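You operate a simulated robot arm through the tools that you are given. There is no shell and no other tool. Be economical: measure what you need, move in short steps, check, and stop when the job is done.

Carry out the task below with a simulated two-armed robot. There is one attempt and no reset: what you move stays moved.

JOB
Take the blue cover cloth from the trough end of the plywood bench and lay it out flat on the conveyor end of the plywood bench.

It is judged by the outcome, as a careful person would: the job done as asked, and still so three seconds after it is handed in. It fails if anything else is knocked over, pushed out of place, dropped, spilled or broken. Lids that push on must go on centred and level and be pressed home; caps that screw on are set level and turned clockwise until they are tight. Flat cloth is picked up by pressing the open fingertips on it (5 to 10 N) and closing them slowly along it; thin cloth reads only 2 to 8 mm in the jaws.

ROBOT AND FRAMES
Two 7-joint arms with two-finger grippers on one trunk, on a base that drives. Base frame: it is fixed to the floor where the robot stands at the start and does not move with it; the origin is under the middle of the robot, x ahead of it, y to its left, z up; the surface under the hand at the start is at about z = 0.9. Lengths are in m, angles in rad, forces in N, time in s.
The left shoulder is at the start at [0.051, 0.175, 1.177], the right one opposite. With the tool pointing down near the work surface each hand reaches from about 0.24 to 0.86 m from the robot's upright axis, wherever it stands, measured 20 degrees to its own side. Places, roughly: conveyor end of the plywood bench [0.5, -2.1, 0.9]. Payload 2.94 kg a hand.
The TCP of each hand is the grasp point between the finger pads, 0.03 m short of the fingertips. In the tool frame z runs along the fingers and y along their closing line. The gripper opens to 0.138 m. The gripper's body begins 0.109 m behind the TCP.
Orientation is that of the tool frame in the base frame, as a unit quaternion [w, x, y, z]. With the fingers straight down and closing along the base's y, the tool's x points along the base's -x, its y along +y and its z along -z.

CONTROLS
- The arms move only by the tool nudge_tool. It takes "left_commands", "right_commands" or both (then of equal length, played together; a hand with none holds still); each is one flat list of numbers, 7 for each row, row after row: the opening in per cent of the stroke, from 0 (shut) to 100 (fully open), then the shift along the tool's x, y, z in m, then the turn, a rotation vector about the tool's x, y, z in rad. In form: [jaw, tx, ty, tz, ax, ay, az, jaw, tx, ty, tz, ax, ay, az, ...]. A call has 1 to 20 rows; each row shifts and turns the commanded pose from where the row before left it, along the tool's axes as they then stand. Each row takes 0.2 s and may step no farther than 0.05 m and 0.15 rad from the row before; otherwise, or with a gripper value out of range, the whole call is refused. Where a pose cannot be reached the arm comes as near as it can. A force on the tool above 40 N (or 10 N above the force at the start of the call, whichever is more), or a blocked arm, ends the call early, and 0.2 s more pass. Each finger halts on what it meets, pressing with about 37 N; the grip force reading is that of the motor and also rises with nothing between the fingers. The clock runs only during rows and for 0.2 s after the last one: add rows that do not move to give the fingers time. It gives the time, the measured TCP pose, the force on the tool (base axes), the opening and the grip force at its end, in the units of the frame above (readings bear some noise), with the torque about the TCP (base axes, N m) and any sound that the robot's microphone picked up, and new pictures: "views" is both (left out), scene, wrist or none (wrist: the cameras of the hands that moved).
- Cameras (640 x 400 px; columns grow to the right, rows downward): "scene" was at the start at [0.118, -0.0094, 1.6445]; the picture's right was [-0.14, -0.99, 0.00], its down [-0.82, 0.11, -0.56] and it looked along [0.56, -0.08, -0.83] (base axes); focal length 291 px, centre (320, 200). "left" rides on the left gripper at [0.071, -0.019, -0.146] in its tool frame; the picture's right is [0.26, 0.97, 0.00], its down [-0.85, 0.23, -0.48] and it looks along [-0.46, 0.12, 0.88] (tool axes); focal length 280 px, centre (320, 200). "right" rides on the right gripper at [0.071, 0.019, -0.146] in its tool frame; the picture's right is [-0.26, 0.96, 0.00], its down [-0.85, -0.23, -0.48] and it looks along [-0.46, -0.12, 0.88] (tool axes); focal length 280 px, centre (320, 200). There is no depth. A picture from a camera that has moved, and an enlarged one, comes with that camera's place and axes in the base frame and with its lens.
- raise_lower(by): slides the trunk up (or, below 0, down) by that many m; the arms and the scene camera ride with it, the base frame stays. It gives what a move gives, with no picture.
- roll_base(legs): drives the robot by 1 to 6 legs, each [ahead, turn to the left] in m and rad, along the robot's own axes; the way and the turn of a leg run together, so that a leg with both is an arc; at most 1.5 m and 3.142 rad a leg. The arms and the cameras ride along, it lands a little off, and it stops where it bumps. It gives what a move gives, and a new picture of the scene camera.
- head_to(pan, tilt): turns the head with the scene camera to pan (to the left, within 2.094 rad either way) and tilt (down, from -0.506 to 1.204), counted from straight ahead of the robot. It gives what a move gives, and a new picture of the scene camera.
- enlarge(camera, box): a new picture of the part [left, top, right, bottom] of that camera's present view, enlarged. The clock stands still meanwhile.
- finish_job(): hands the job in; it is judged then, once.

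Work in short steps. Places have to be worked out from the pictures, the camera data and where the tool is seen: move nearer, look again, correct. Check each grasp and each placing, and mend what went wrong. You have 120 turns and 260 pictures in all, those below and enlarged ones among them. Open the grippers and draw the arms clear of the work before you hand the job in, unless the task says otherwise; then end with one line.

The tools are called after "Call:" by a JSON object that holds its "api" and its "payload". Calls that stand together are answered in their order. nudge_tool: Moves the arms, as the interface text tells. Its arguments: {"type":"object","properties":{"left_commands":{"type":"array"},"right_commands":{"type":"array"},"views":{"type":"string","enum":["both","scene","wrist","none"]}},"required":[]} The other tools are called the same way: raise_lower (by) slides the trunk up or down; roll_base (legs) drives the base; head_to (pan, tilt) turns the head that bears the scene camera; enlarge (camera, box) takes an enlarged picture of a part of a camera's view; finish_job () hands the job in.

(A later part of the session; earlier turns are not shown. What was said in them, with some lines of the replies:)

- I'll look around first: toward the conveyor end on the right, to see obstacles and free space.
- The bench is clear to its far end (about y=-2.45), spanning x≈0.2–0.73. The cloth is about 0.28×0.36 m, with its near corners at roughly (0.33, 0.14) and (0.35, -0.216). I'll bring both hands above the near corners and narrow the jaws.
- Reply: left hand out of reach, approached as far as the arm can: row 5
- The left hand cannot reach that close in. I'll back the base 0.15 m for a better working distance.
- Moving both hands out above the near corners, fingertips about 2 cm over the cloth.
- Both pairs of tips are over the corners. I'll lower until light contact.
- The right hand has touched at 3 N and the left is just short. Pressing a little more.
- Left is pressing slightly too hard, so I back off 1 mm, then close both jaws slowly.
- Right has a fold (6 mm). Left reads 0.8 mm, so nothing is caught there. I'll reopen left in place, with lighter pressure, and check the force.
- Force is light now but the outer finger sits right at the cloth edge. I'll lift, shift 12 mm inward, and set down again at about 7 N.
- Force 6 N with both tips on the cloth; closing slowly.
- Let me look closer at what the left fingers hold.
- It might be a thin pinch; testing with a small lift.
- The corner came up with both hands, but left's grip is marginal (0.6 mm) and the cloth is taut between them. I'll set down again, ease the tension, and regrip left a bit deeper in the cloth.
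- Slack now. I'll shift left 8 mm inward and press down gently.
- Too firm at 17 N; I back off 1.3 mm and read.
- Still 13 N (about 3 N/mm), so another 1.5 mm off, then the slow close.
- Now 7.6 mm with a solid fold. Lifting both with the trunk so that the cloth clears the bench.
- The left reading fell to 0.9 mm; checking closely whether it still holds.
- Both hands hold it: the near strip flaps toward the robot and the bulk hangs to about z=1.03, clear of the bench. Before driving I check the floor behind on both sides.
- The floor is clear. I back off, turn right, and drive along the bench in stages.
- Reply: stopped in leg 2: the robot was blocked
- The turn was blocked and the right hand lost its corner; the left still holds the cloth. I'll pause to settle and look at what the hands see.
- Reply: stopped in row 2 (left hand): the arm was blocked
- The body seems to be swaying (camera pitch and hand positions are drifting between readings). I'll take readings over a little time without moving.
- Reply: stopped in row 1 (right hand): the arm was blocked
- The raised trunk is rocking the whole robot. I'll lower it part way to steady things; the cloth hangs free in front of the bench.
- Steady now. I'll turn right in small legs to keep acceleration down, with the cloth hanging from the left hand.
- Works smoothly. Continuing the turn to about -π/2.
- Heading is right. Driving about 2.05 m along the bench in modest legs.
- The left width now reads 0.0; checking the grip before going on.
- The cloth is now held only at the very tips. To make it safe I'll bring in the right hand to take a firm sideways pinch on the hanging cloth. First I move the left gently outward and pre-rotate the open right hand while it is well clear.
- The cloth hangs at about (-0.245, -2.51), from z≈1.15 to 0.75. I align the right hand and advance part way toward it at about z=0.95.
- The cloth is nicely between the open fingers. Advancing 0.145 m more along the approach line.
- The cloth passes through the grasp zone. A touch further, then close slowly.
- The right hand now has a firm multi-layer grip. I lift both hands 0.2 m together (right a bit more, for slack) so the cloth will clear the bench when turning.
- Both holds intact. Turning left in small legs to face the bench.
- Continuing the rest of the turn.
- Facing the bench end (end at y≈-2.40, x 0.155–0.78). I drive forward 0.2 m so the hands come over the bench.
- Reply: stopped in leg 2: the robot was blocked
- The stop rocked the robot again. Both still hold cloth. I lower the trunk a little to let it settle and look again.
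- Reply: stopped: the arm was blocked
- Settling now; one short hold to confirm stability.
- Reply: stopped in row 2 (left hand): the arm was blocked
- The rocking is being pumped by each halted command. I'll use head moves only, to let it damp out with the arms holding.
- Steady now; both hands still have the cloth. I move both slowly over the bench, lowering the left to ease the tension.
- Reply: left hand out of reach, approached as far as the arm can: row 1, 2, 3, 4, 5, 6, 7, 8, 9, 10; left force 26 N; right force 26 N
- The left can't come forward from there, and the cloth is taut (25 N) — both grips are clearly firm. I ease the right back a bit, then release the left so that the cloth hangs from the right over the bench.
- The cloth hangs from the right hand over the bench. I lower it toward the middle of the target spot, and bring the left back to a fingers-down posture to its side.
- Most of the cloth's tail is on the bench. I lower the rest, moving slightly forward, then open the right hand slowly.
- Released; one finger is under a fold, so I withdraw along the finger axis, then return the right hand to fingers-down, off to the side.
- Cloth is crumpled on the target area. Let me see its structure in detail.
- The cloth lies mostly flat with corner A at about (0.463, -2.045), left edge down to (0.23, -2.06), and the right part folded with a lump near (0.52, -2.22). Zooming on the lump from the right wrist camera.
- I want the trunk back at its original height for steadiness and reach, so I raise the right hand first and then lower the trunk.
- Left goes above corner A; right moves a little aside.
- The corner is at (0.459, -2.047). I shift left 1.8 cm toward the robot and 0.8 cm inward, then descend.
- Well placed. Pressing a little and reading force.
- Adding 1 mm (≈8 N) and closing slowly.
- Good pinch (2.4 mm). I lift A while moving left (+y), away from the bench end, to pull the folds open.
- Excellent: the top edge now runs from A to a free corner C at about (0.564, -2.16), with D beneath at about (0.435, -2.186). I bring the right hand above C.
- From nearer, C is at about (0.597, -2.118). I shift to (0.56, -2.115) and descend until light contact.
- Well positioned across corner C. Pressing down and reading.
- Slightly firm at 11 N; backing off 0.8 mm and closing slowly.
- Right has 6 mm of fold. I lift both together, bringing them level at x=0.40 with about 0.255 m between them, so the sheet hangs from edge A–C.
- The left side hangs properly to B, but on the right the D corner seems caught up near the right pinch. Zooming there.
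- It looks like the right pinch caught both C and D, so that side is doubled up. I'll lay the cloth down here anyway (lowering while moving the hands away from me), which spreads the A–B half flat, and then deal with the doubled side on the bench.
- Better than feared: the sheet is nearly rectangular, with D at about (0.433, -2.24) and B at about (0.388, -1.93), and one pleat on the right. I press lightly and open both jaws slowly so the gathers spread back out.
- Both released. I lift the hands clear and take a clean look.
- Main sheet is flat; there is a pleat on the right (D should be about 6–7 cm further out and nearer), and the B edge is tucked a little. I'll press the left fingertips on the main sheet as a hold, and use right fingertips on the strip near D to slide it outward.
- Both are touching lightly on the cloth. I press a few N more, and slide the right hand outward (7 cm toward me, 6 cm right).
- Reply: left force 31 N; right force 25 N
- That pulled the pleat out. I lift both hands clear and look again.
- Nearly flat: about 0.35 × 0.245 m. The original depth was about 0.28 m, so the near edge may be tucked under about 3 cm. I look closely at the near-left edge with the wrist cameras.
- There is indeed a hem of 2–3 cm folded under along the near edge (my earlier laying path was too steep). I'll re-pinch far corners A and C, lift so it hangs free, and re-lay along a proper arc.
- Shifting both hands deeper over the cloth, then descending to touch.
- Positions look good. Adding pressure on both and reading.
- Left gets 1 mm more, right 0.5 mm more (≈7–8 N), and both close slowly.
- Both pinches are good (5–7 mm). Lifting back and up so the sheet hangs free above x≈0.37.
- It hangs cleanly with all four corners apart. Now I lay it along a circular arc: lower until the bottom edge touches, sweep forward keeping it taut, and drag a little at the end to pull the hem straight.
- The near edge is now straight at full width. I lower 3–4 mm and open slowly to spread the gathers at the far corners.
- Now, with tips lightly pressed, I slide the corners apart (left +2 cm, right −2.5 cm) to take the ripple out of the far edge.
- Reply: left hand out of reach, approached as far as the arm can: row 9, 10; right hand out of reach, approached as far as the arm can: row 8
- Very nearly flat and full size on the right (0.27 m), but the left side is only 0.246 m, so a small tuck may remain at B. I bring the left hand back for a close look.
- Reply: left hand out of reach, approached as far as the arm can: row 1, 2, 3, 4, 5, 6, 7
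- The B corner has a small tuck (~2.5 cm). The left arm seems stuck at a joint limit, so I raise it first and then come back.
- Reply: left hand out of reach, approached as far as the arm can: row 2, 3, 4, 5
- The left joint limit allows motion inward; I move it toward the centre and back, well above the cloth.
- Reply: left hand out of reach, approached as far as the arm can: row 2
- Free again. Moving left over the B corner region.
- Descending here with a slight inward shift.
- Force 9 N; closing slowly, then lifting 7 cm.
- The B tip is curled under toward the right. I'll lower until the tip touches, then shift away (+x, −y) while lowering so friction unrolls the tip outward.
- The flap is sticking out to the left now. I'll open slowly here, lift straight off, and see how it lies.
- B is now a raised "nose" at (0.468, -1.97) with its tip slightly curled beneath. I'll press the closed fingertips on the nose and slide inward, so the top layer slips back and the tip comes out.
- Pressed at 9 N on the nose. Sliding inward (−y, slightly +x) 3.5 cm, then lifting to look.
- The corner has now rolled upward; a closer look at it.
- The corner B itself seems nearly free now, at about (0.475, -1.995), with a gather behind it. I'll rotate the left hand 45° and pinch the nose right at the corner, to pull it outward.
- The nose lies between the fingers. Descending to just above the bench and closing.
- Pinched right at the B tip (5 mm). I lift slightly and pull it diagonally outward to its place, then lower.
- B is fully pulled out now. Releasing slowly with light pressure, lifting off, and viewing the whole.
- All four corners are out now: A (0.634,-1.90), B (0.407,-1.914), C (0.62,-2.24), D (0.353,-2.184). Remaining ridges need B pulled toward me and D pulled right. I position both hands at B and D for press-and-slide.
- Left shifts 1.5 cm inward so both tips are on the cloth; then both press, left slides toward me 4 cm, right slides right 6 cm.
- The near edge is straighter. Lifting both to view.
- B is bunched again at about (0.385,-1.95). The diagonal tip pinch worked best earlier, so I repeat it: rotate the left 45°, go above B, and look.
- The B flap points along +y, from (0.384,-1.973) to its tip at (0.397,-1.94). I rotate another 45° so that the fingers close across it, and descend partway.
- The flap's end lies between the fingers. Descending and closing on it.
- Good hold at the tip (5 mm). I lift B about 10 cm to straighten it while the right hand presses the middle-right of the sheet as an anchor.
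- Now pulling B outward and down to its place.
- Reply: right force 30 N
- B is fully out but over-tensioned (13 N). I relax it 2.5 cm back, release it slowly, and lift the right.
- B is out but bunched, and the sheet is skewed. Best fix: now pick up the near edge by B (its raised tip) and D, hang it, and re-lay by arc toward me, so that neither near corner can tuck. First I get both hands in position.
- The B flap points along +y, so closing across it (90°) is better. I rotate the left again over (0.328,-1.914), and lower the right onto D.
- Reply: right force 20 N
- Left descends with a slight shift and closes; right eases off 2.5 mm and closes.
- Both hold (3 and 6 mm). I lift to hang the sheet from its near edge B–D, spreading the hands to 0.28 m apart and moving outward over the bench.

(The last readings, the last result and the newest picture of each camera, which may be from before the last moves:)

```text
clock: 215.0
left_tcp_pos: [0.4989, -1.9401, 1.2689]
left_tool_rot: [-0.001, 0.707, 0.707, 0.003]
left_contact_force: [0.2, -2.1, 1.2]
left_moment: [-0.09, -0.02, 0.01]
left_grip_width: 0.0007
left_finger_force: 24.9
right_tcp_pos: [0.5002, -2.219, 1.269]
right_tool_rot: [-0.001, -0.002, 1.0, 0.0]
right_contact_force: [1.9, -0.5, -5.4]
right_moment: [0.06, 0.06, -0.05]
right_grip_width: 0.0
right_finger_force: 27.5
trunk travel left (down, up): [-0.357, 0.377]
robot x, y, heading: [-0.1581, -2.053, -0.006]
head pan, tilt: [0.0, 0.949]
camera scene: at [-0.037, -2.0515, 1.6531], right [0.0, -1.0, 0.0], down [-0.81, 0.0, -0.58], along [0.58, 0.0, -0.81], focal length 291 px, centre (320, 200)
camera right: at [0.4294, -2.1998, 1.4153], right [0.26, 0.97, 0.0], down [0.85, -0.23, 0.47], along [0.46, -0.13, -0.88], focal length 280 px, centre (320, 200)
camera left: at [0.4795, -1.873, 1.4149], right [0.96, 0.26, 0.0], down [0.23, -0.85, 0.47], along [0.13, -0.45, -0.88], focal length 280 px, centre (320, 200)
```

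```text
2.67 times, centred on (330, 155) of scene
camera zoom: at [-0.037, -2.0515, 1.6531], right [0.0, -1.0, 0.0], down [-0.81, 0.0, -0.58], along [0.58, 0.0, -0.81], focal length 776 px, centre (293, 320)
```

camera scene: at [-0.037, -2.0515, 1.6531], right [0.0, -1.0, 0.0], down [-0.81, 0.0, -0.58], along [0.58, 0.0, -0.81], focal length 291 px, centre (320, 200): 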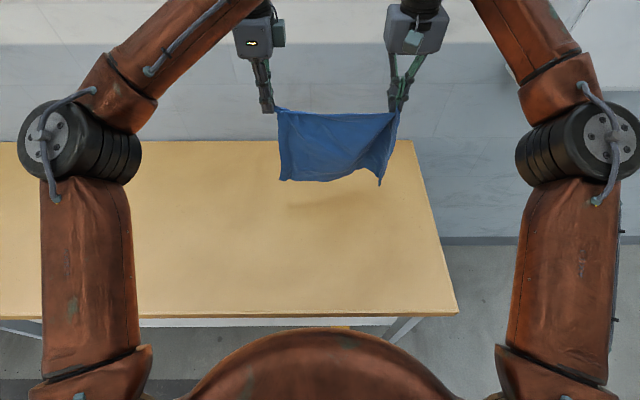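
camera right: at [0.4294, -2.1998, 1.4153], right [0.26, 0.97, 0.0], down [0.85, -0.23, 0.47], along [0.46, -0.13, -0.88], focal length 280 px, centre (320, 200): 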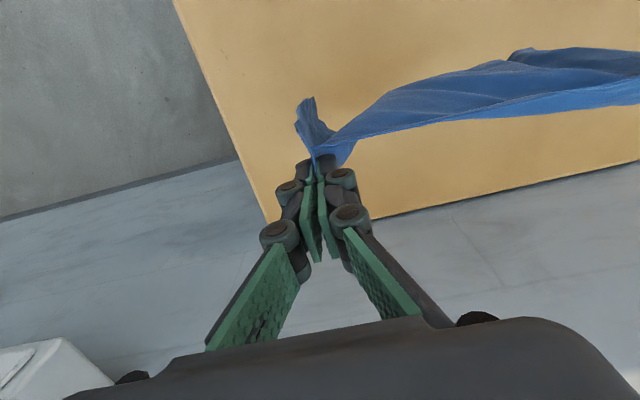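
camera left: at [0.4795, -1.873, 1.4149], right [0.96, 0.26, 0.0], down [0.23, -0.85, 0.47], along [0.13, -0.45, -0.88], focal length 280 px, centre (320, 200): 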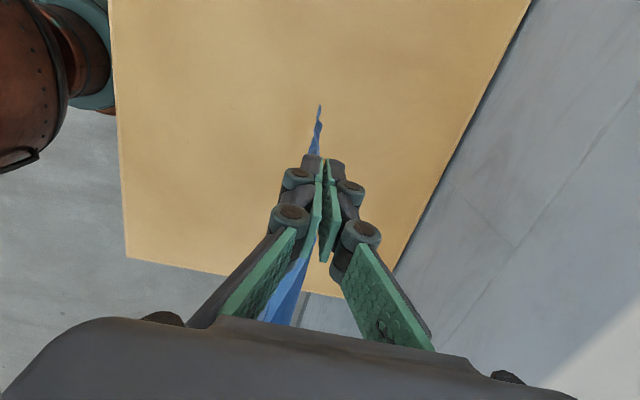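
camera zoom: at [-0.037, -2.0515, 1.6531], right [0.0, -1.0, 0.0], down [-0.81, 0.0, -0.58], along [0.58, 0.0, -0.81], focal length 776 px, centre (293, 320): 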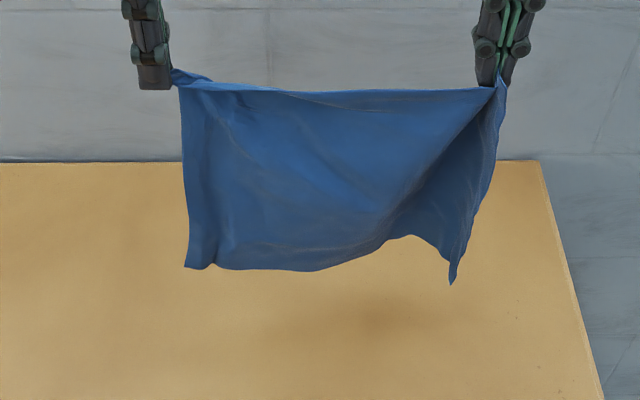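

It hangs cleanly from B–D with A and C free below. I ease the tension slightly, move out to x≈0.58, and lay it by an arc toward me with a small final drag.

Call:
{"api": "nudge_tool", "payload": {"left_commands": [0, 0, 0.02, 0.0175, 0, 0, 0, 0, 0, 0.02, 0.0175, 0, 0, 0, 0, 0, 0.02, 0.0175, 0, 0, 0, 0, 0, 0.02, 0.0175, 0, 0, 0, 0, 0, -0.0339, 0.0023, 0, 0, 0, 0, 0, -0.0334, 0.0066, 0, 0, 0, 0, 0, -0.0322, 0.0109, 0, 0, 0, 0, 0, -0.0306, 0.0151, 0, 0, 0, 0, 0, -0.0283, 0.0188, 0, 0, 0, 0, 0, -0.0256, 0.0224, 0, 0, 0, 0, 0, -0.0224, 0.0256, 0, 0, 0, 0, 0, -0.0188, 0.0283, 0, 0, 0, 0, 0, -0.0151, 0.0306, 0, 0, 0, 0, 0, -0.0109, 0.0322, 0, 0, 0, 0, 0, -0.0066, 0.0334, 0, 0, 0, 0, 0, -0.015, 0.005, 0, 0, 0, 0, 0, -0.015, 0.005, 0, 0, 0, 0, 0, 0, 0.027, 0, 0, 0], "right_commands": [0, -0.02, 0.003, 0.0175, 0, 0, 0, 0, -0.02, 0.003, 0.0175, 0, 0, 0, 0, -0.02, 0.003, 0.0175, 0, 0, 0, 0, -0.02, 0.003, 0.0175, 0, 0, 0, 0, 0.0339, 0, 0.0023, 0, 0, 0, 0, 0.0334, 0, 0.0066, 0, 0, 0, 0, 0.0322, 0, 0.0109, 0, 0, 0, 0, 0.0306, 0, 0.0151, 0, 0, 0, 0, 0.0283, 0, 0.0188, 0, 0, 0, 0, 0.0256, 0, 0.0224, 0, 0, 0, 0, 0.0224, 0, 0.0256, 0, 0, 0, 0, 0.0188, 0, 0.0283, 0, 0, 0, 0, 0.0151, 0, 0.0306, 0, 0, 0, 0, 0.0109, 0, 0.0322, 0, 0, 0, 0, 0.0066, 0, 0.0334, 0, 0, 0, 0, 0.015, 0, 0.005, 0, 0, 0, 0, 0.015, 0, 0.005, 0, 0, 0, 0, 0, 0, 0.027, 0, 0, 0], "views": "both"}}

Call:
{"api": "enlarge", "payload": {"camera": "scene", "box": [240, 150, 420, 270]}}

```text
clock: 218.8
left_tcp_pos: [0.2918, -1.9402, 0.9342]
left_tool_rot: [-0.002, 0.707, 0.707, 0.002]
left_contact_force: [0.6, -1.2, -1.8]
left_moment: [0.02, 0.05, -0.01]
left_grip_width: 0.004
left_finger_force: 33.7
right_tcp_pos: [0.2927, -2.2087, 0.9366]
right_tool_rot: [-0.001, -0.001, 1.0, -0.001]
right_contact_force: [1.6, -0.9, 4.0]
right_moment: [0.07, 0.15, -0.03]
right_grip_width: 0.0004
right_finger_force: 25.1
trunk travel left (down, up): [-0.357, 0.377]
robot x, y, heading: [-0.1538, -2.0482, -0.007]
head pan, tilt: [0.0, 0.949]
camera scene: at [-0.0368, -2.0519, 1.6531], right [0.0, -1.0, 0.0], down [-0.81, 0.0, -0.58], along [0.58, 0.0, -0.81], focal length 291 px, centre (320, 200)
camera right: at [0.2213, -2.1893, 1.082], right [0.26, 0.97, 0.0], down [0.85, -0.23, 0.48], along [0.46, -0.13, -0.88], focal length 280 px, centre (320, 200)
camera left: at [0.2722, -1.871, 1.0807], right [0.96, 0.26, 0.0], down [0.23, -0.85, 0.47], along [0.13, -0.45, -0.88], focal length 280 px, centre (320, 200)
```

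scene: 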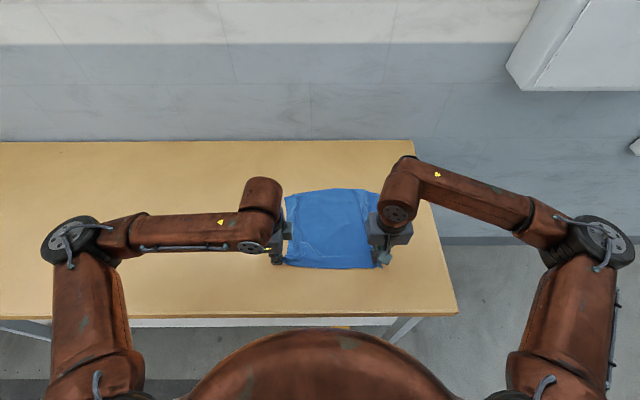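
right: 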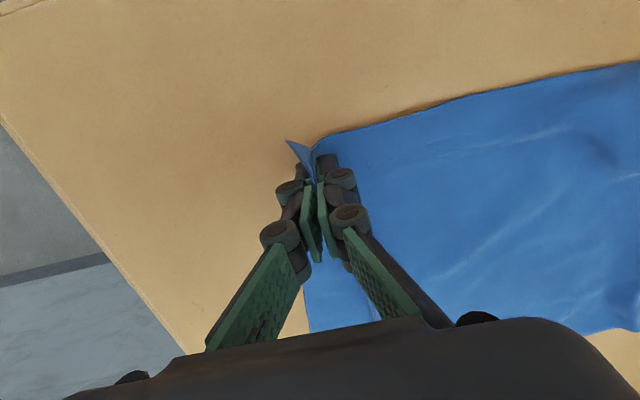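
left: 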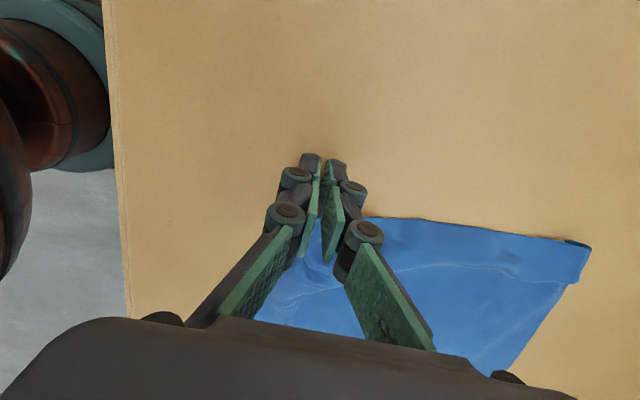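

```text
3.33 times, centred on (330, 210) of scene
camera zoom: at [-0.0368, -2.0519, 1.6531], right [0.0, -1.0, 0.0], down [-0.81, 0.0, -0.58], along [0.58, 0.0, -0.81], focal length 970 px, centre (287, 167)
```

zoom: 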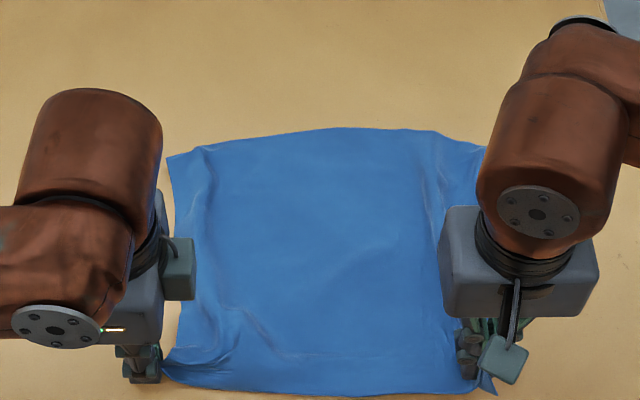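

Laid nicely. I lower 4 mm, open both slowly, then lift straight up and away.

Call:
{"api": "nudge_tool", "payload": {"left_commands": [0, 0, 0, 0.003, 0, 0, 0, 0, 0, 0, 0.001, 0, 0, 0, 5, 0, 0, 0, 0, 0, 0, 10, 0, 0, 0, 0, 0, 0, 15, 0, 0, 0, 0, 0, 0, 20, 0, 0, 0, 0, 0, 0, 25, 0, 0, 0, 0, 0, 0, 30, 0, 0, 0, 0, 0, 0, 30, 0, 0, 0, 0, 0, 0, 30, 0, 0, -0.03, 0, 0, 0, 30, 0, 0, -0.04, 0, 0, 0, 30, 0.04, 0, -0.02, 0, 0, 0, 30, 0.045, 0, 0, 0, 0, 0], "right_commands": [0, 0, 0, 0.003, 0, 0, 0, 0, 0, 0, 0.003, 0, 0, 0, 5, 0, 0, 0, 0, 0, 0, 10, 0, 0, 0, 0, 0, 0, 15, 0, 0, 0, 0, 0, 0, 20, 0, 0, 0, 0, 0, 0, 25, 0, 0, 0, 0, 0, 0, 30, 0, 0, 0, 0, 0, 0, 34, 0, 0, 0, 0, 0, 0, 34, 0, 0, -0.03, 0, 0, 0, 34, 0, 0, -0.04, 0, 0, 0, 34, 0, -0.04, -0.02, 0, 0, 0, 34, 0, -0.045, 0, 0, 0, 0], "views": "wrist"}}

Call:
{"api": "enlarge", "payload": {"camera": "scene", "box": [260, 170, 420, 280]}}

```text
clock: 221.6
left_tcp_pos: [0.2901, -1.8542, 1.0227]
left_tool_rot: [-0.001, 0.707, 0.708, 0.003]
left_contact_force: [0.1, -0.1, 0.0]
left_moment: [0.0, 0.01, 0.02]
left_grip_width: 0.0416
left_finger_force: 0.1
right_tcp_pos: [0.2905, -2.2933, 1.0203]
right_tool_rot: [0.0, -0.003, 1.0, -0.001]
right_contact_force: [-0.3, -0.7, 0.3]
right_moment: [0.01, -0.02, 0.0]
right_grip_width: 0.0468
right_finger_force: 0.2
trunk travel left (down, up): [-0.357, 0.377]
robot x, y, heading: [-0.1531, -2.0488, -0.009]
head pan, tilt: [0.0, 0.949]
camera right: at [0.2197, -2.2745, 1.1671], right [0.26, 0.97, 0.0], down [0.85, -0.23, 0.48], along [0.46, -0.12, -0.88], focal length 280 px, centre (320, 200)
camera left: at [0.2706, -1.7863, 1.169], right [0.97, 0.26, 0.0], down [0.23, -0.85, 0.47], along [0.13, -0.45, -0.88], focal length 280 px, centre (320, 200)
```

right: 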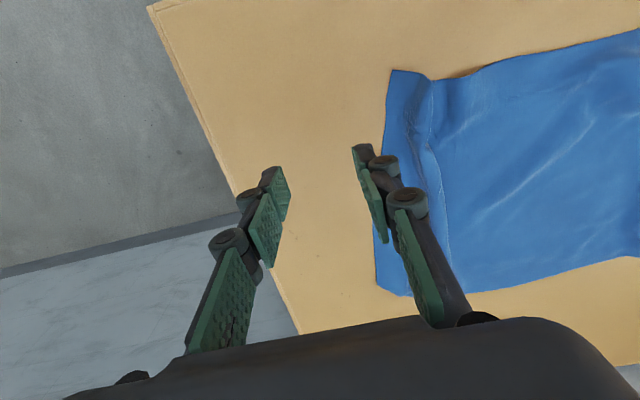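
left: 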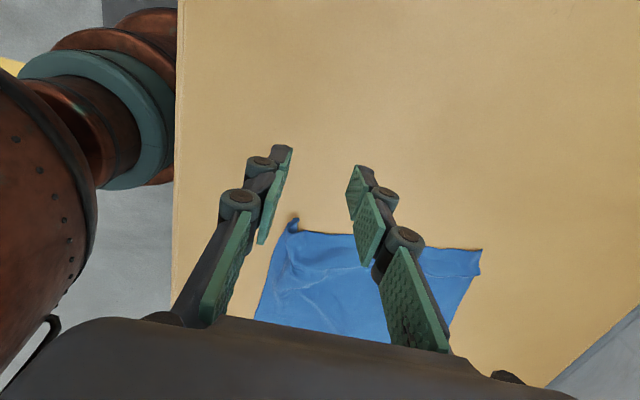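

```text
3.64 times, centred on (340, 225) of scene
camera zoom: at [-0.0386, -2.0519, 1.6533], right [0.0, -1.0, 0.0], down [-0.81, 0.0, -0.58], along [0.58, 0.0, -0.81], focal length 1058 px, centre (247, 109)
```

zoom: 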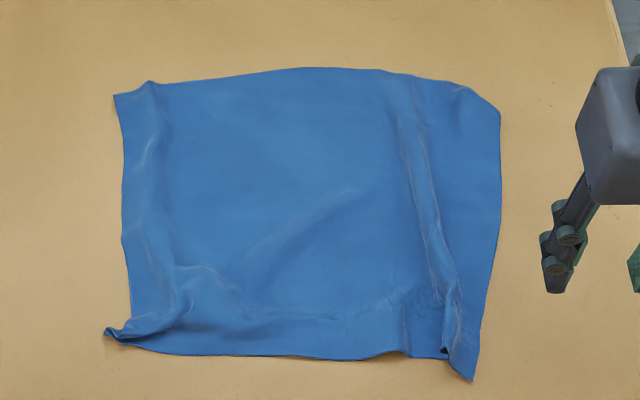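

All four corners are out now; the right side needs D moved about 5.5 cm right, and B a little toward me. First: left anchors the middle, right presses inside D and slides right, then both lift.

Call:
{"api": "nudge_tool", "payload": {"left_commands": [15, -0.0352, 0.018, 0.015, 0, 0, 0, 15, -0.0352, 0.018, 0.015, 0, 0, 0, 15, -0.0352, 0.018, 0.015, 0, 0, 0, 15, -0.0352, 0.018, 0.015, 0, 0, 0, 15, -0.0352, 0.018, 0.015, 0, 0, 0, 15, 0, 0, 0.014, 0, 0, 0, 15, 0, 0, 0.0045, 0, 0, 0, 15, 0, 0, 0, 0, 0, 0, 15, 0, 0, 0, 0, 0, 0, 15, 0, 0, 0, 0, 0, 0, 15, 0, 0, 0, 0, 0, 0, 15, 0, 0, 0, 0, 0, 0, 15, 0, 0, 0, 0, 0, 0, 15, 0, 0, 0, 0, 0, 0, 15, 0, 0, 0, 0, 0, 0, 15, 0, 0, 0, 0, 0, 0, 15, 0, 0, -0.01, 0, 0, 0, 15, 0, 0, -0.04, 0, 0, 0, 15, 0.03, 0, -0.03, 0, 0, 0, 15, 0.045, 0, 0, 0, 0, 0], "right_commands": [15, 0.002, 0.0176, 0.015, 0, 0, 0, 15, 0.002, 0.0176, 0.015, 0, 0, 0, 15, 0.002, 0.0176, 0.015, 0, 0, 0, 15, 0.002, 0.0176, 0.015, 0, 0, 0, 15, 0.002, 0.0176, 0.015, 0, 0, 0, 15, 0, 0, 0.012, 0, 0, 0, 15, 0, 0, 0.0045, 0, 0, 0, 15, 0.001, -0.006, 0, 0, 0, 0, 15, 0.001, -0.006, 0, 0, 0, 0, 15, 0.001, -0.006, 0, 0, 0, 0, 15, 0.001, -0.006, 0, 0, 0, 0, 15, 0.001, -0.006, 0, 0, 0, 0, 15, 0.001, -0.006, 0, 0, 0, 0, 15, 0.001, -0.006, 0, 0, 0, 0, 15, 0.001, -0.006, 0, 0, 0, 0, 15, 0.001, -0.006, 0, 0, 0, 0, 15, 0, 0, -0.01, 0, 0, 0, 15, 0, 0, -0.04, 0, 0, 0, 15, 0, -0.03, -0.03, 0, 0, 0, 15, 0, -0.04, 0, 0, 0, 0], "views": "none"}}

Call:
{"api": "enlarge", "payload": {"camera": "scene", "box": [260, 170, 420, 280]}}

```text
clock: 225.8
left_tcp_pos: [0.379, -1.9554, 1.0084]
left_tool_rot: [-0.002, 0.707, 0.707, 0.003]
left_contact_force: [-0.9, -0.3, 1.1]
left_moment: [0.01, -0.03, 0.0]
left_grip_width: 0.0206
left_finger_force: 0.2
right_tcp_pos: [0.2726, -2.328, 1.0101]
right_tool_rot: [-0.001, -0.002, 1.0, -0.002]
right_contact_force: [0.3, -0.2, 0.7]
right_moment: [-0.01, -0.01, 0.0]
right_grip_width: 0.0206
right_finger_force: 0.0
trunk travel left (down, up): [-0.357, 0.377]
robot x, y, heading: [-0.1501, -2.0546, -0.005]
head pan, tilt: [0.0, 0.949]
```

```text
3.64 times, centred on (340, 225) of scene
camera zoom: at [-0.0388, -2.0512, 1.6533], right [0.0, -1.0, 0.0], down [-0.81, 0.0, -0.58], along [0.58, 0.0, -0.81], focal length 1058 px, centre (247, 109)
```

zoom: 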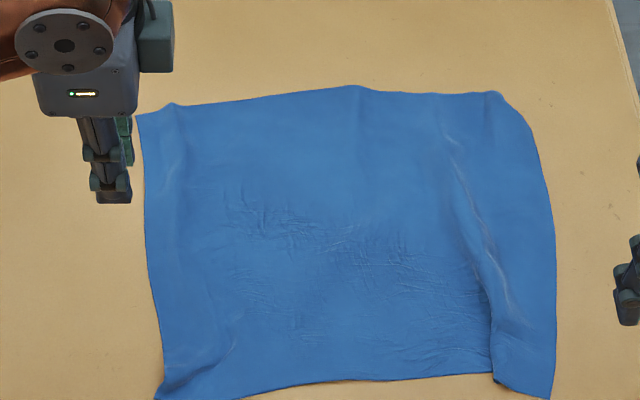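

The sheet shifted right with it, and a pleat remains near D–C. I anchor harder just left of the pleat and slide the strip near D right another 4 cm.

Call:
{"api": "nudge_tool", "payload": {"left_commands": [15, -0.0437, -0.0047, 0.012, 0, 0, 0, 15, -0.0437, -0.0047, 0.012, 0, 0, 0, 15, -0.0437, -0.0047, 0.012, 0, 0, 0, 15, -0.0437, -0.0047, 0.012, 0, 0, 0, 15, 0, 0, 0.024, 0, 0, 0, 15, 0, 0, 0.0095, 0, 0, 0, 15, 0, 0, 0, 0, 0, 0, 15, 0, 0, 0, 0, 0, 0, 15, 0, 0, 0, 0, 0, 0, 15, 0, 0, 0, 0, 0, 0, 15, 0, 0, 0, 0, 0, 0, 15, 0, 0, 0, 0, 0, 0, 15, 0, 0, 0, 0, 0, 0, 15, 0, 0, 0, 0, 0, 0, 15, 0, 0, 0, 0, 0, 0, 15, 0, 0, 0, 0, 0, 0], "right_commands": [15, -0.003, 0.0165, 0.016, 0, 0, 0, 15, -0.003, 0.0165, 0.016, 0, 0, 0, 15, -0.003, 0.0165, 0.016, 0, 0, 0, 15, -0.003, 0.0165, 0.016, 0, 0, 0, 15, 0, 0, 0.013, 0, 0, 0, 15, 0, 0, 0.004, 0, 0, 0, 15, 0, -0.006, 0, 0, 0, 0, 15, 0, -0.006, 0, 0, 0, 0, 15, 0, -0.006, 0, 0, 0, 0, 15, 0, -0.006, 0, 0, 0, 0, 15, 0, -0.006, 0, 0, 0, 0, 15, 0, -0.006, 0, 0, 0, 0, 15, 0, -0.004, 0, 0, 0, 0, 15, 0, 0, -0.01, 0, 0, 0, 15, 0, 0, -0.02, 0, 0, 0, 15, -0.01, 0, -0.02, 0, 0, 0], "views": "scene"}}

Call:
{"api": "enlarge", "payload": {"camera": "right", "box": [0, 0, 640, 400]}}

```text
clock: 228.8
left_tcp_pos: [0.3616, -2.1315, 0.9295]
left_tool_rot: [0.003, 0.708, 0.706, 0.003]
left_contact_force: [0.4, -1.4, 10.9]
left_moment: [-0.04, 0.15, 0.0]
left_grip_width: 0.0203
left_finger_force: 0.1
right_tcp_pos: [0.2827, -2.306, 0.93]
right_tool_rot: [-0.003, 0.0, 1.0, -0.004]
right_contact_force: [-1.8, -0.5, 11.1]
right_moment: [0.07, 0.05, 0.02]
right_grip_width: 0.0195
right_finger_force: 0.0
trunk travel left (down, up): [-0.357, 0.377]
robot x, y, heading: [-0.1531, -2.0511, -0.007]
head pan, tilt: [0.0, 0.949]
stopped in row 14 (left hand): the force on the tool passed its limit at 44 N (the readings are from after the stop); the commanded pose is now the measured one
camera scene: at [-0.0392, -2.0515, 1.6528], right [0.0, -1.0, 0.0], down [-0.81, 0.0, -0.58], along [0.58, 0.0, -0.81], focal length 291 px, centre (320, 200)
```

scene: 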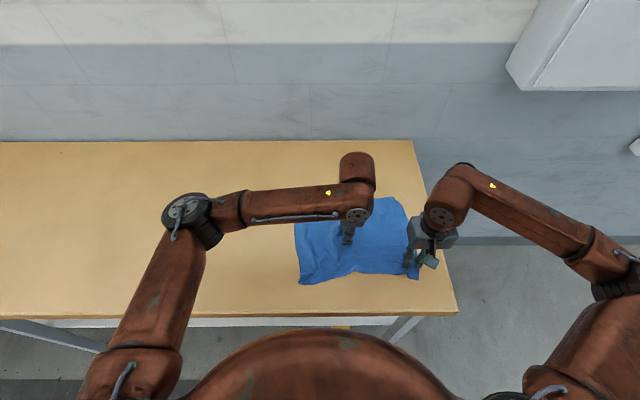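

```text
1.00 times, centred on (320, 200) of right (not enlarged: the box is as wide or as high as the picture)
camera zoom: at [0.2125, -2.2855, 1.0763], right [0.26, 0.96, -0.01], down [0.85, -0.23, 0.47], along [0.46, -0.13, -0.88], focal length 280 px, centre (320, 200)
```

zoom: 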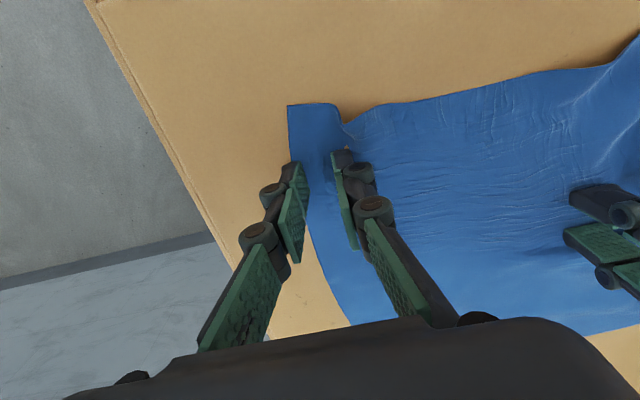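

The strip slid well (the call stopped only on press force). I lift both clear and view the whole.

Call:
{"api": "nudge_tool", "payload": {"left_commands": [15, 0, 0, -0.01, 0, 0, 0, 15, 0, 0, -0.04, 0, 0, 0, 15, 0.04, 0, -0.03, 0, 0, 0, 15, 0.045, 0, 0, 0, 0, 0, 15, 0.045, 0, 0, 0, 0, 0, 15, 0.045, 0, 0, 0, 0, 0, 15, 0.045, 0, 0, 0, 0, 0, 15, 0.03, 0, 0, 0, 0, 0], "right_commands": [15, 0, 0, -0.01, 0, 0, 0, 15, 0, 0, -0.04, 0, 0, 0, 15, 0, -0.03, -0.03, 0, 0, 0, 15, -0.02, -0.03, 0, 0, 0, 0, 15, -0.03, 0, 0, 0, 0, 0, 15, 0, 0, 0, 0, 0, 0, 15, 0, 0, 0, 0, 0, 0, 15, 0, 0, 0, 0, 0, 0], "views": "none"}}

Call:
{"api": "enlarge", "payload": {"camera": "scene", "box": [275, 180, 435, 290]}}

```text
clock: 230.6
left_tcp_pos: [0.361, -1.8807, 1.0096]
left_tool_rot: [0.001, 0.707, 0.707, 0.003]
left_contact_force: [0.1, -0.9, -0.2]
left_moment: [0.01, -0.04, 0.03]
left_grip_width: 0.0206
left_finger_force: 0.1
right_tcp_pos: [0.3343, -2.3654, 1.0103]
right_tool_rot: [-0.004, -0.001, 1.0, -0.005]
right_contact_force: [-0.5, 0.1, 0.8]
right_moment: [0.02, -0.02, -0.02]
right_grip_width: 0.0208
right_finger_force: 0.0
trunk travel left (down, up): [-0.357, 0.377]
robot x, y, heading: [-0.1529, -2.0536, -0.002]
head pan, tilt: [0.0, 0.949]
```

```text
3.64 times, centred on (355, 235) of scene
camera zoom: at [-0.0383, -2.0515, 1.6533], right [0.0, -1.0, 0.0], down [-0.81, 0.0, -0.58], along [0.58, 0.0, -0.81], focal length 1058 px, centre (193, 73)
```

zoom: 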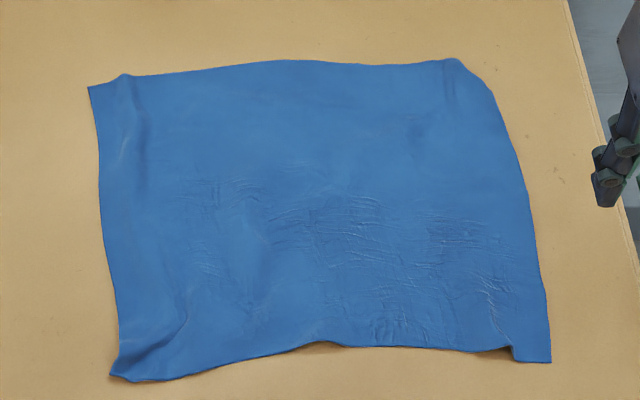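

Now nearly flat all over. I check corners C and B closely.

Call:
{"api": "enlarge", "payload": {"camera": "scene", "box": [375, 185, 425, 225]}}

Call:
{"api": "enlarge", "payload": {"camera": "scene", "box": [295, 240, 345, 290]}}

Call:
{"api": "enlarge", "payload": {"camera": "right", "box": [320, 80, 640, 300]}}

```text
10.00 times, centred on (400, 205) of scene
camera zoom: at [-0.0383, -2.0515, 1.6533], right [0.0, -1.0, 0.0], down [-0.81, 0.0, -0.58], along [0.58, 0.0, -0.81], focal length 2911 px, centre (-480, 150)
```

zoom: 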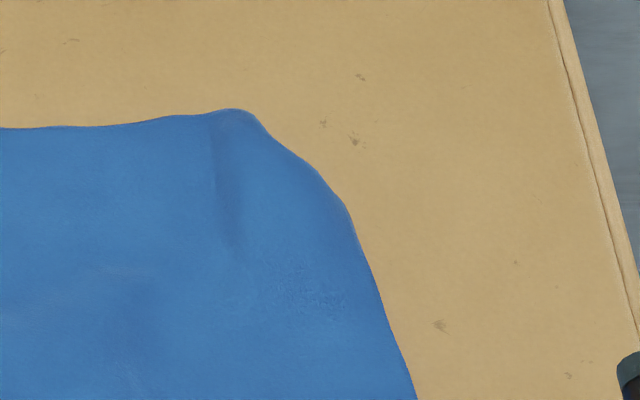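

```text
8.00 times, centred on (320, 265) of scene
camera zoom: at [-0.0383, -2.0515, 1.6533], right [0.0, -1.0, 0.0], down [-0.81, 0.0, -0.58], along [0.58, 0.0, -0.81], focal length 2329 px, centre (320, -320)
```

zoom: 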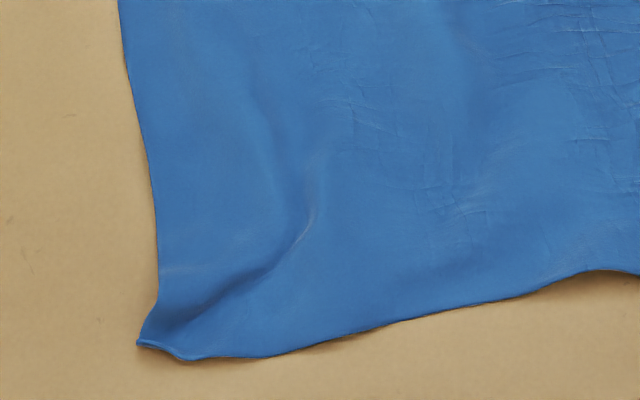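

```text
1.82 times, centred on (480, 190) of right
camera zoom: at [0.2642, -2.3445, 1.1568], right [0.26, 0.96, -0.01], down [0.85, -0.23, 0.47], along [0.45, -0.13, -0.88], focal length 510 px, centre (29, 218)
```

zoom: 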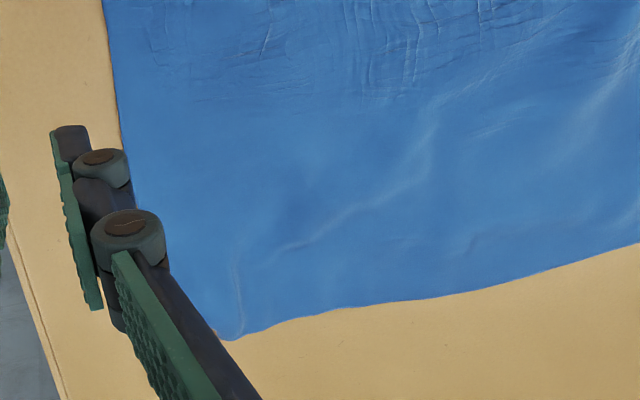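

C has just a tiny turned corner; B has a soft ridge. I do one gentle press-and-slide outward at B to flatten the ridge and straighten the near edge.

Call:
{"api": "nudge_tool", "payload": {"left_commands": [15, -0.0373, -0.0223, 0.013, 0, 0, 0, 15, -0.0373, -0.0223, 0.013, 0, 0, 0, 15, -0.0373, -0.0223, 0.013, 0, 0, 0, 15, -0.0373, -0.0223, 0.013, 0, 0, 0, 15, 0, 0, 0.02, 0, 0, 0, 15, 0, 0, 0.008, 0, 0, 0, 15, 0.004, -0.003, 0, 0, 0, 0, 15, 0.004, -0.003, 0, 0, 0, 0, 15, 0.004, -0.003, 0, 0, 0, 0, 15, 0.004, -0.003, 0, 0, 0, 0, 15, 0.004, -0.003, 0, 0, 0, 0, 15, 0.004, -0.003, 0, 0, 0, 0, 15, 0, 0, -0.01, 0, 0, 0, 15, 0, 0, -0.04, 0, 0, 0, 15, 0.04, 0, -0.03, 0, 0, 0, 15, 0.045, 0, 0, 0, 0, 0, 15, 0.045, 0, 0, 0, 0, 0], "views": "none"}}

Call:
{"api": "enlarge", "payload": {"camera": "scene", "box": [275, 180, 435, 290]}}

```text
clock: 234.2
left_tcp_pos: [0.2544, -1.876, 1.0102]
left_tool_rot: [0.001, 0.708, 0.706, 0.001]
left_contact_force: [-0.1, -0.2, -0.1]
left_moment: [-0.02, -0.01, 0.02]
left_grip_width: 0.0205
left_finger_force: 0.1
right_tcp_pos: [0.334, -2.3634, 1.0102]
right_tool_rot: [-0.004, 0.0, 1.0, -0.005]
right_contact_force: [-0.2, 0.0, -0.5]
right_moment: [-0.03, 0.0, 0.01]
right_grip_width: 0.0209
right_finger_force: 0.0
trunk travel left (down, up): [-0.357, 0.377]
robot x, y, heading: [-0.1539, -2.0513, -0.008]
head pan, tilt: [0.0, 0.949]
```

```text
3.64 times, centred on (355, 235) of scene
camera zoom: at [-0.0387, -2.0495, 1.6533], right [0.0, -1.0, 0.0], down [-0.81, 0.0, -0.58], along [0.58, 0.0, -0.81], focal length 1058 px, centre (193, 73)
```

zoom: 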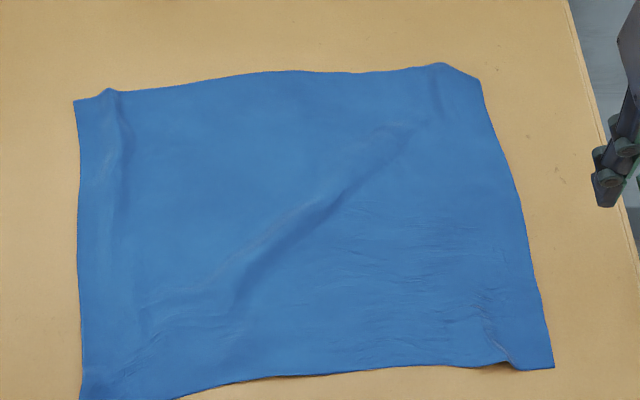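

Almost full size now (0.35 × 0.26 m). A soft diagonal ridge B–C remains; a small outward slide at A (perpendicular to it) should flatten it.

Call:
{"api": "nudge_tool", "payload": {"left_commands": [15, -0.0208, 0.038, 0.0105, 0, 0, 0, 15, -0.0208, 0.038, 0.0105, 0, 0, 0, 15, -0.0208, 0.038, 0.0105, 0, 0, 0, 15, -0.0208, 0.038, 0.0105, 0, 0, 0, 15, -0.0208, 0.038, 0.0105, 0, 0, 0, 15, 0, 0, 0.02, 0, 0, 0, 15, 0, 0, 0.0078, 0, 0, 0, 15, 0.003, 0.004, 0, 0, 0, 0, 15, 0.003, 0.004, 0, 0, 0, 0, 15, 0.003, 0.004, 0, 0, 0, 0, 15, 0.003, 0.004, 0, 0, 0, 0, 15, 0.003, 0.004, 0, 0, 0, 0, 15, 0, 0, -0.01, 0, 0, 0, 15, 0, 0, -0.04, 0, 0, 0, 15, 0.04, 0, -0.03, 0, 0, 0, 15, 0.03, -0.03, 0, 0, 0, 0, 15, 0.01, -0.045, 0, 0, 0, 0, 15, 0, -0.045, 0, 0, 0, 0], "views": "none"}}

Call:
{"api": "enlarge", "payload": {"camera": "scene", "box": [275, 180, 435, 290]}}

```text
clock: 237.9
left_tcp_pos: [0.3443, -1.8862, 1.0089]
left_tool_rot: [0.0, 0.707, 0.707, 0.004]
left_contact_force: [-0.5, -0.3, 1.2]
left_moment: [0.0, -0.03, -0.01]
left_grip_width: 0.0209
left_finger_force: 0.1
right_tcp_pos: [0.333, -2.3661, 1.0118]
right_tool_rot: [-0.003, 0.0, 1.0, -0.005]
right_contact_force: [-0.7, -0.9, -0.2]
right_moment: [-0.06, -0.07, -0.02]
right_grip_width: 0.0207
right_finger_force: 0.1
trunk travel left (down, up): [-0.357, 0.377]
robot x, y, heading: [-0.1559, -2.05, -0.007]
head pan, tilt: [0.0, 0.949]
```

```text
3.64 times, centred on (355, 235) of scene
camera zoom: at [-0.0387, -2.0517, 1.6534], right [0.0, -1.0, 0.0], down [-0.81, 0.0, -0.58], along [0.58, 0.0, -0.81], focal length 1058 px, centre (193, 73)
```

zoom: 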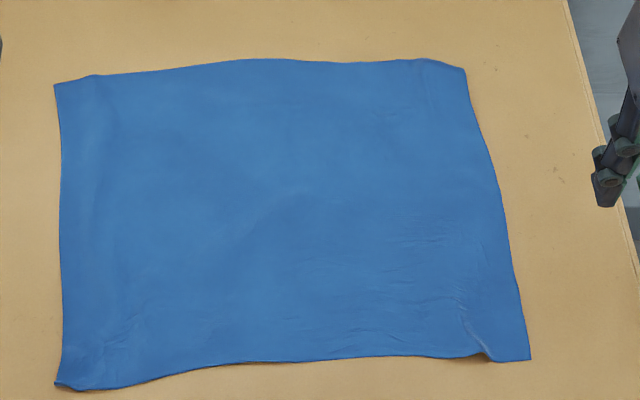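

The cloth now lies flat and full-size on the conveyor end. I open the grippers and draw both arms up and clear.

Call:
{"api": "nudge_tool", "payload": {"left_commands": [40, 0.01, 0, -0.03, 0, 0, 0, 70, 0.03, 0, -0.03, 0, 0, 0, 100, 0.03, 0, -0.03, 0, 0, 0, 100, 0, 0, -0.03, 0, 0, 0, 100, 0, 0, 0, 0, 0, 0, 100, 0, 0, 0, 0, 0, 0], "right_commands": [40, 0, -0.01, -0.03, 0, 0, 0, 70, 0, -0.03, -0.03, 0, 0, 0, 100, 0, -0.03, -0.03, 0, 0, 0, 100, 0, 0, -0.03, 0, 0, 0, 100, 0, 0, 0, 0, 0, 0, 100, 0, 0, 0, 0, 0, 0], "views": "scene"}}

Call:
{"api": "enlarge", "payload": {"camera": "scene", "box": [265, 170, 435, 290]}}

```text
clock: 239.3
left_tcp_pos: [0.3434, -1.8149, 1.1305]
left_tool_rot: [0.0, 0.707, 0.708, 0.003]
left_contact_force: [1.0, 0.2, 0.4]
left_moment: [-0.02, 0.0, 0.0]
left_grip_width: 0.138
left_finger_force: 0.1
right_tcp_pos: [0.3344, -2.4344, 1.1326]
right_tool_rot: [-0.004, 0.0, 1.0, -0.005]
right_contact_force: [-0.4, -0.4, 0.1]
right_moment: [-0.02, 0.0, 0.01]
right_grip_width: 0.1381
right_finger_force: 0.0
trunk travel left (down, up): [-0.357, 0.377]
robot x, y, heading: [-0.1517, -2.0534, -0.003]
head pan, tilt: [0.0, 0.949]
camera scene: at [-0.0377, -2.0519, 1.6532], right [0.0, -1.0, 0.0], down [-0.81, 0.0, -0.58], along [0.58, 0.0, -0.81], focal length 291 px, centre (320, 200)
```

scene: 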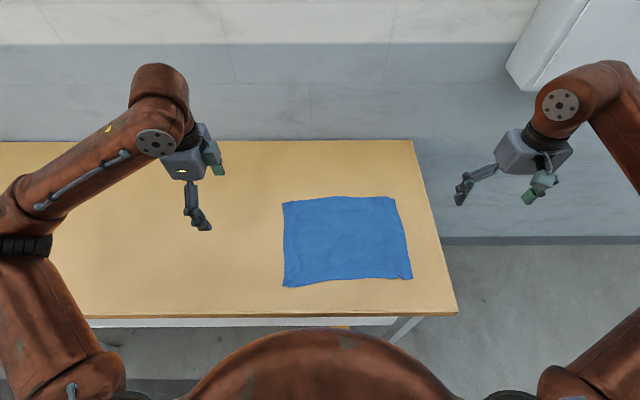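

```text
3.33 times, centred on (350, 230) of scene
camera zoom: at [-0.0377, -2.0519, 1.6532], right [0.0, -1.0, 0.0], down [-0.81, 0.0, -0.58], along [0.58, 0.0, -0.81], focal length 970 px, centre (220, 100)
```

zoom: 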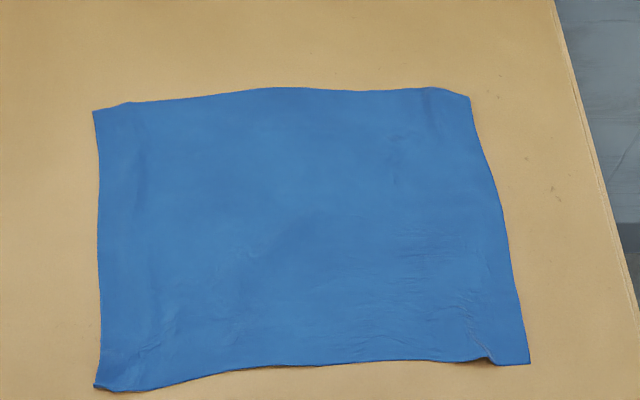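

The cloth is flat on the conveyor end with all its corners out, the grippers are open, and the arms are clear. Handing in.

Call:
{"api": "finish_job", "payload": {}}

```text
The job is handed in.
```

The blue cover cloth lies spread out flat on the conveyor end of the plywood bench, with a few faint wrinkles and slightly turned edges at the corners. Both grippers are open and the arms are clear.
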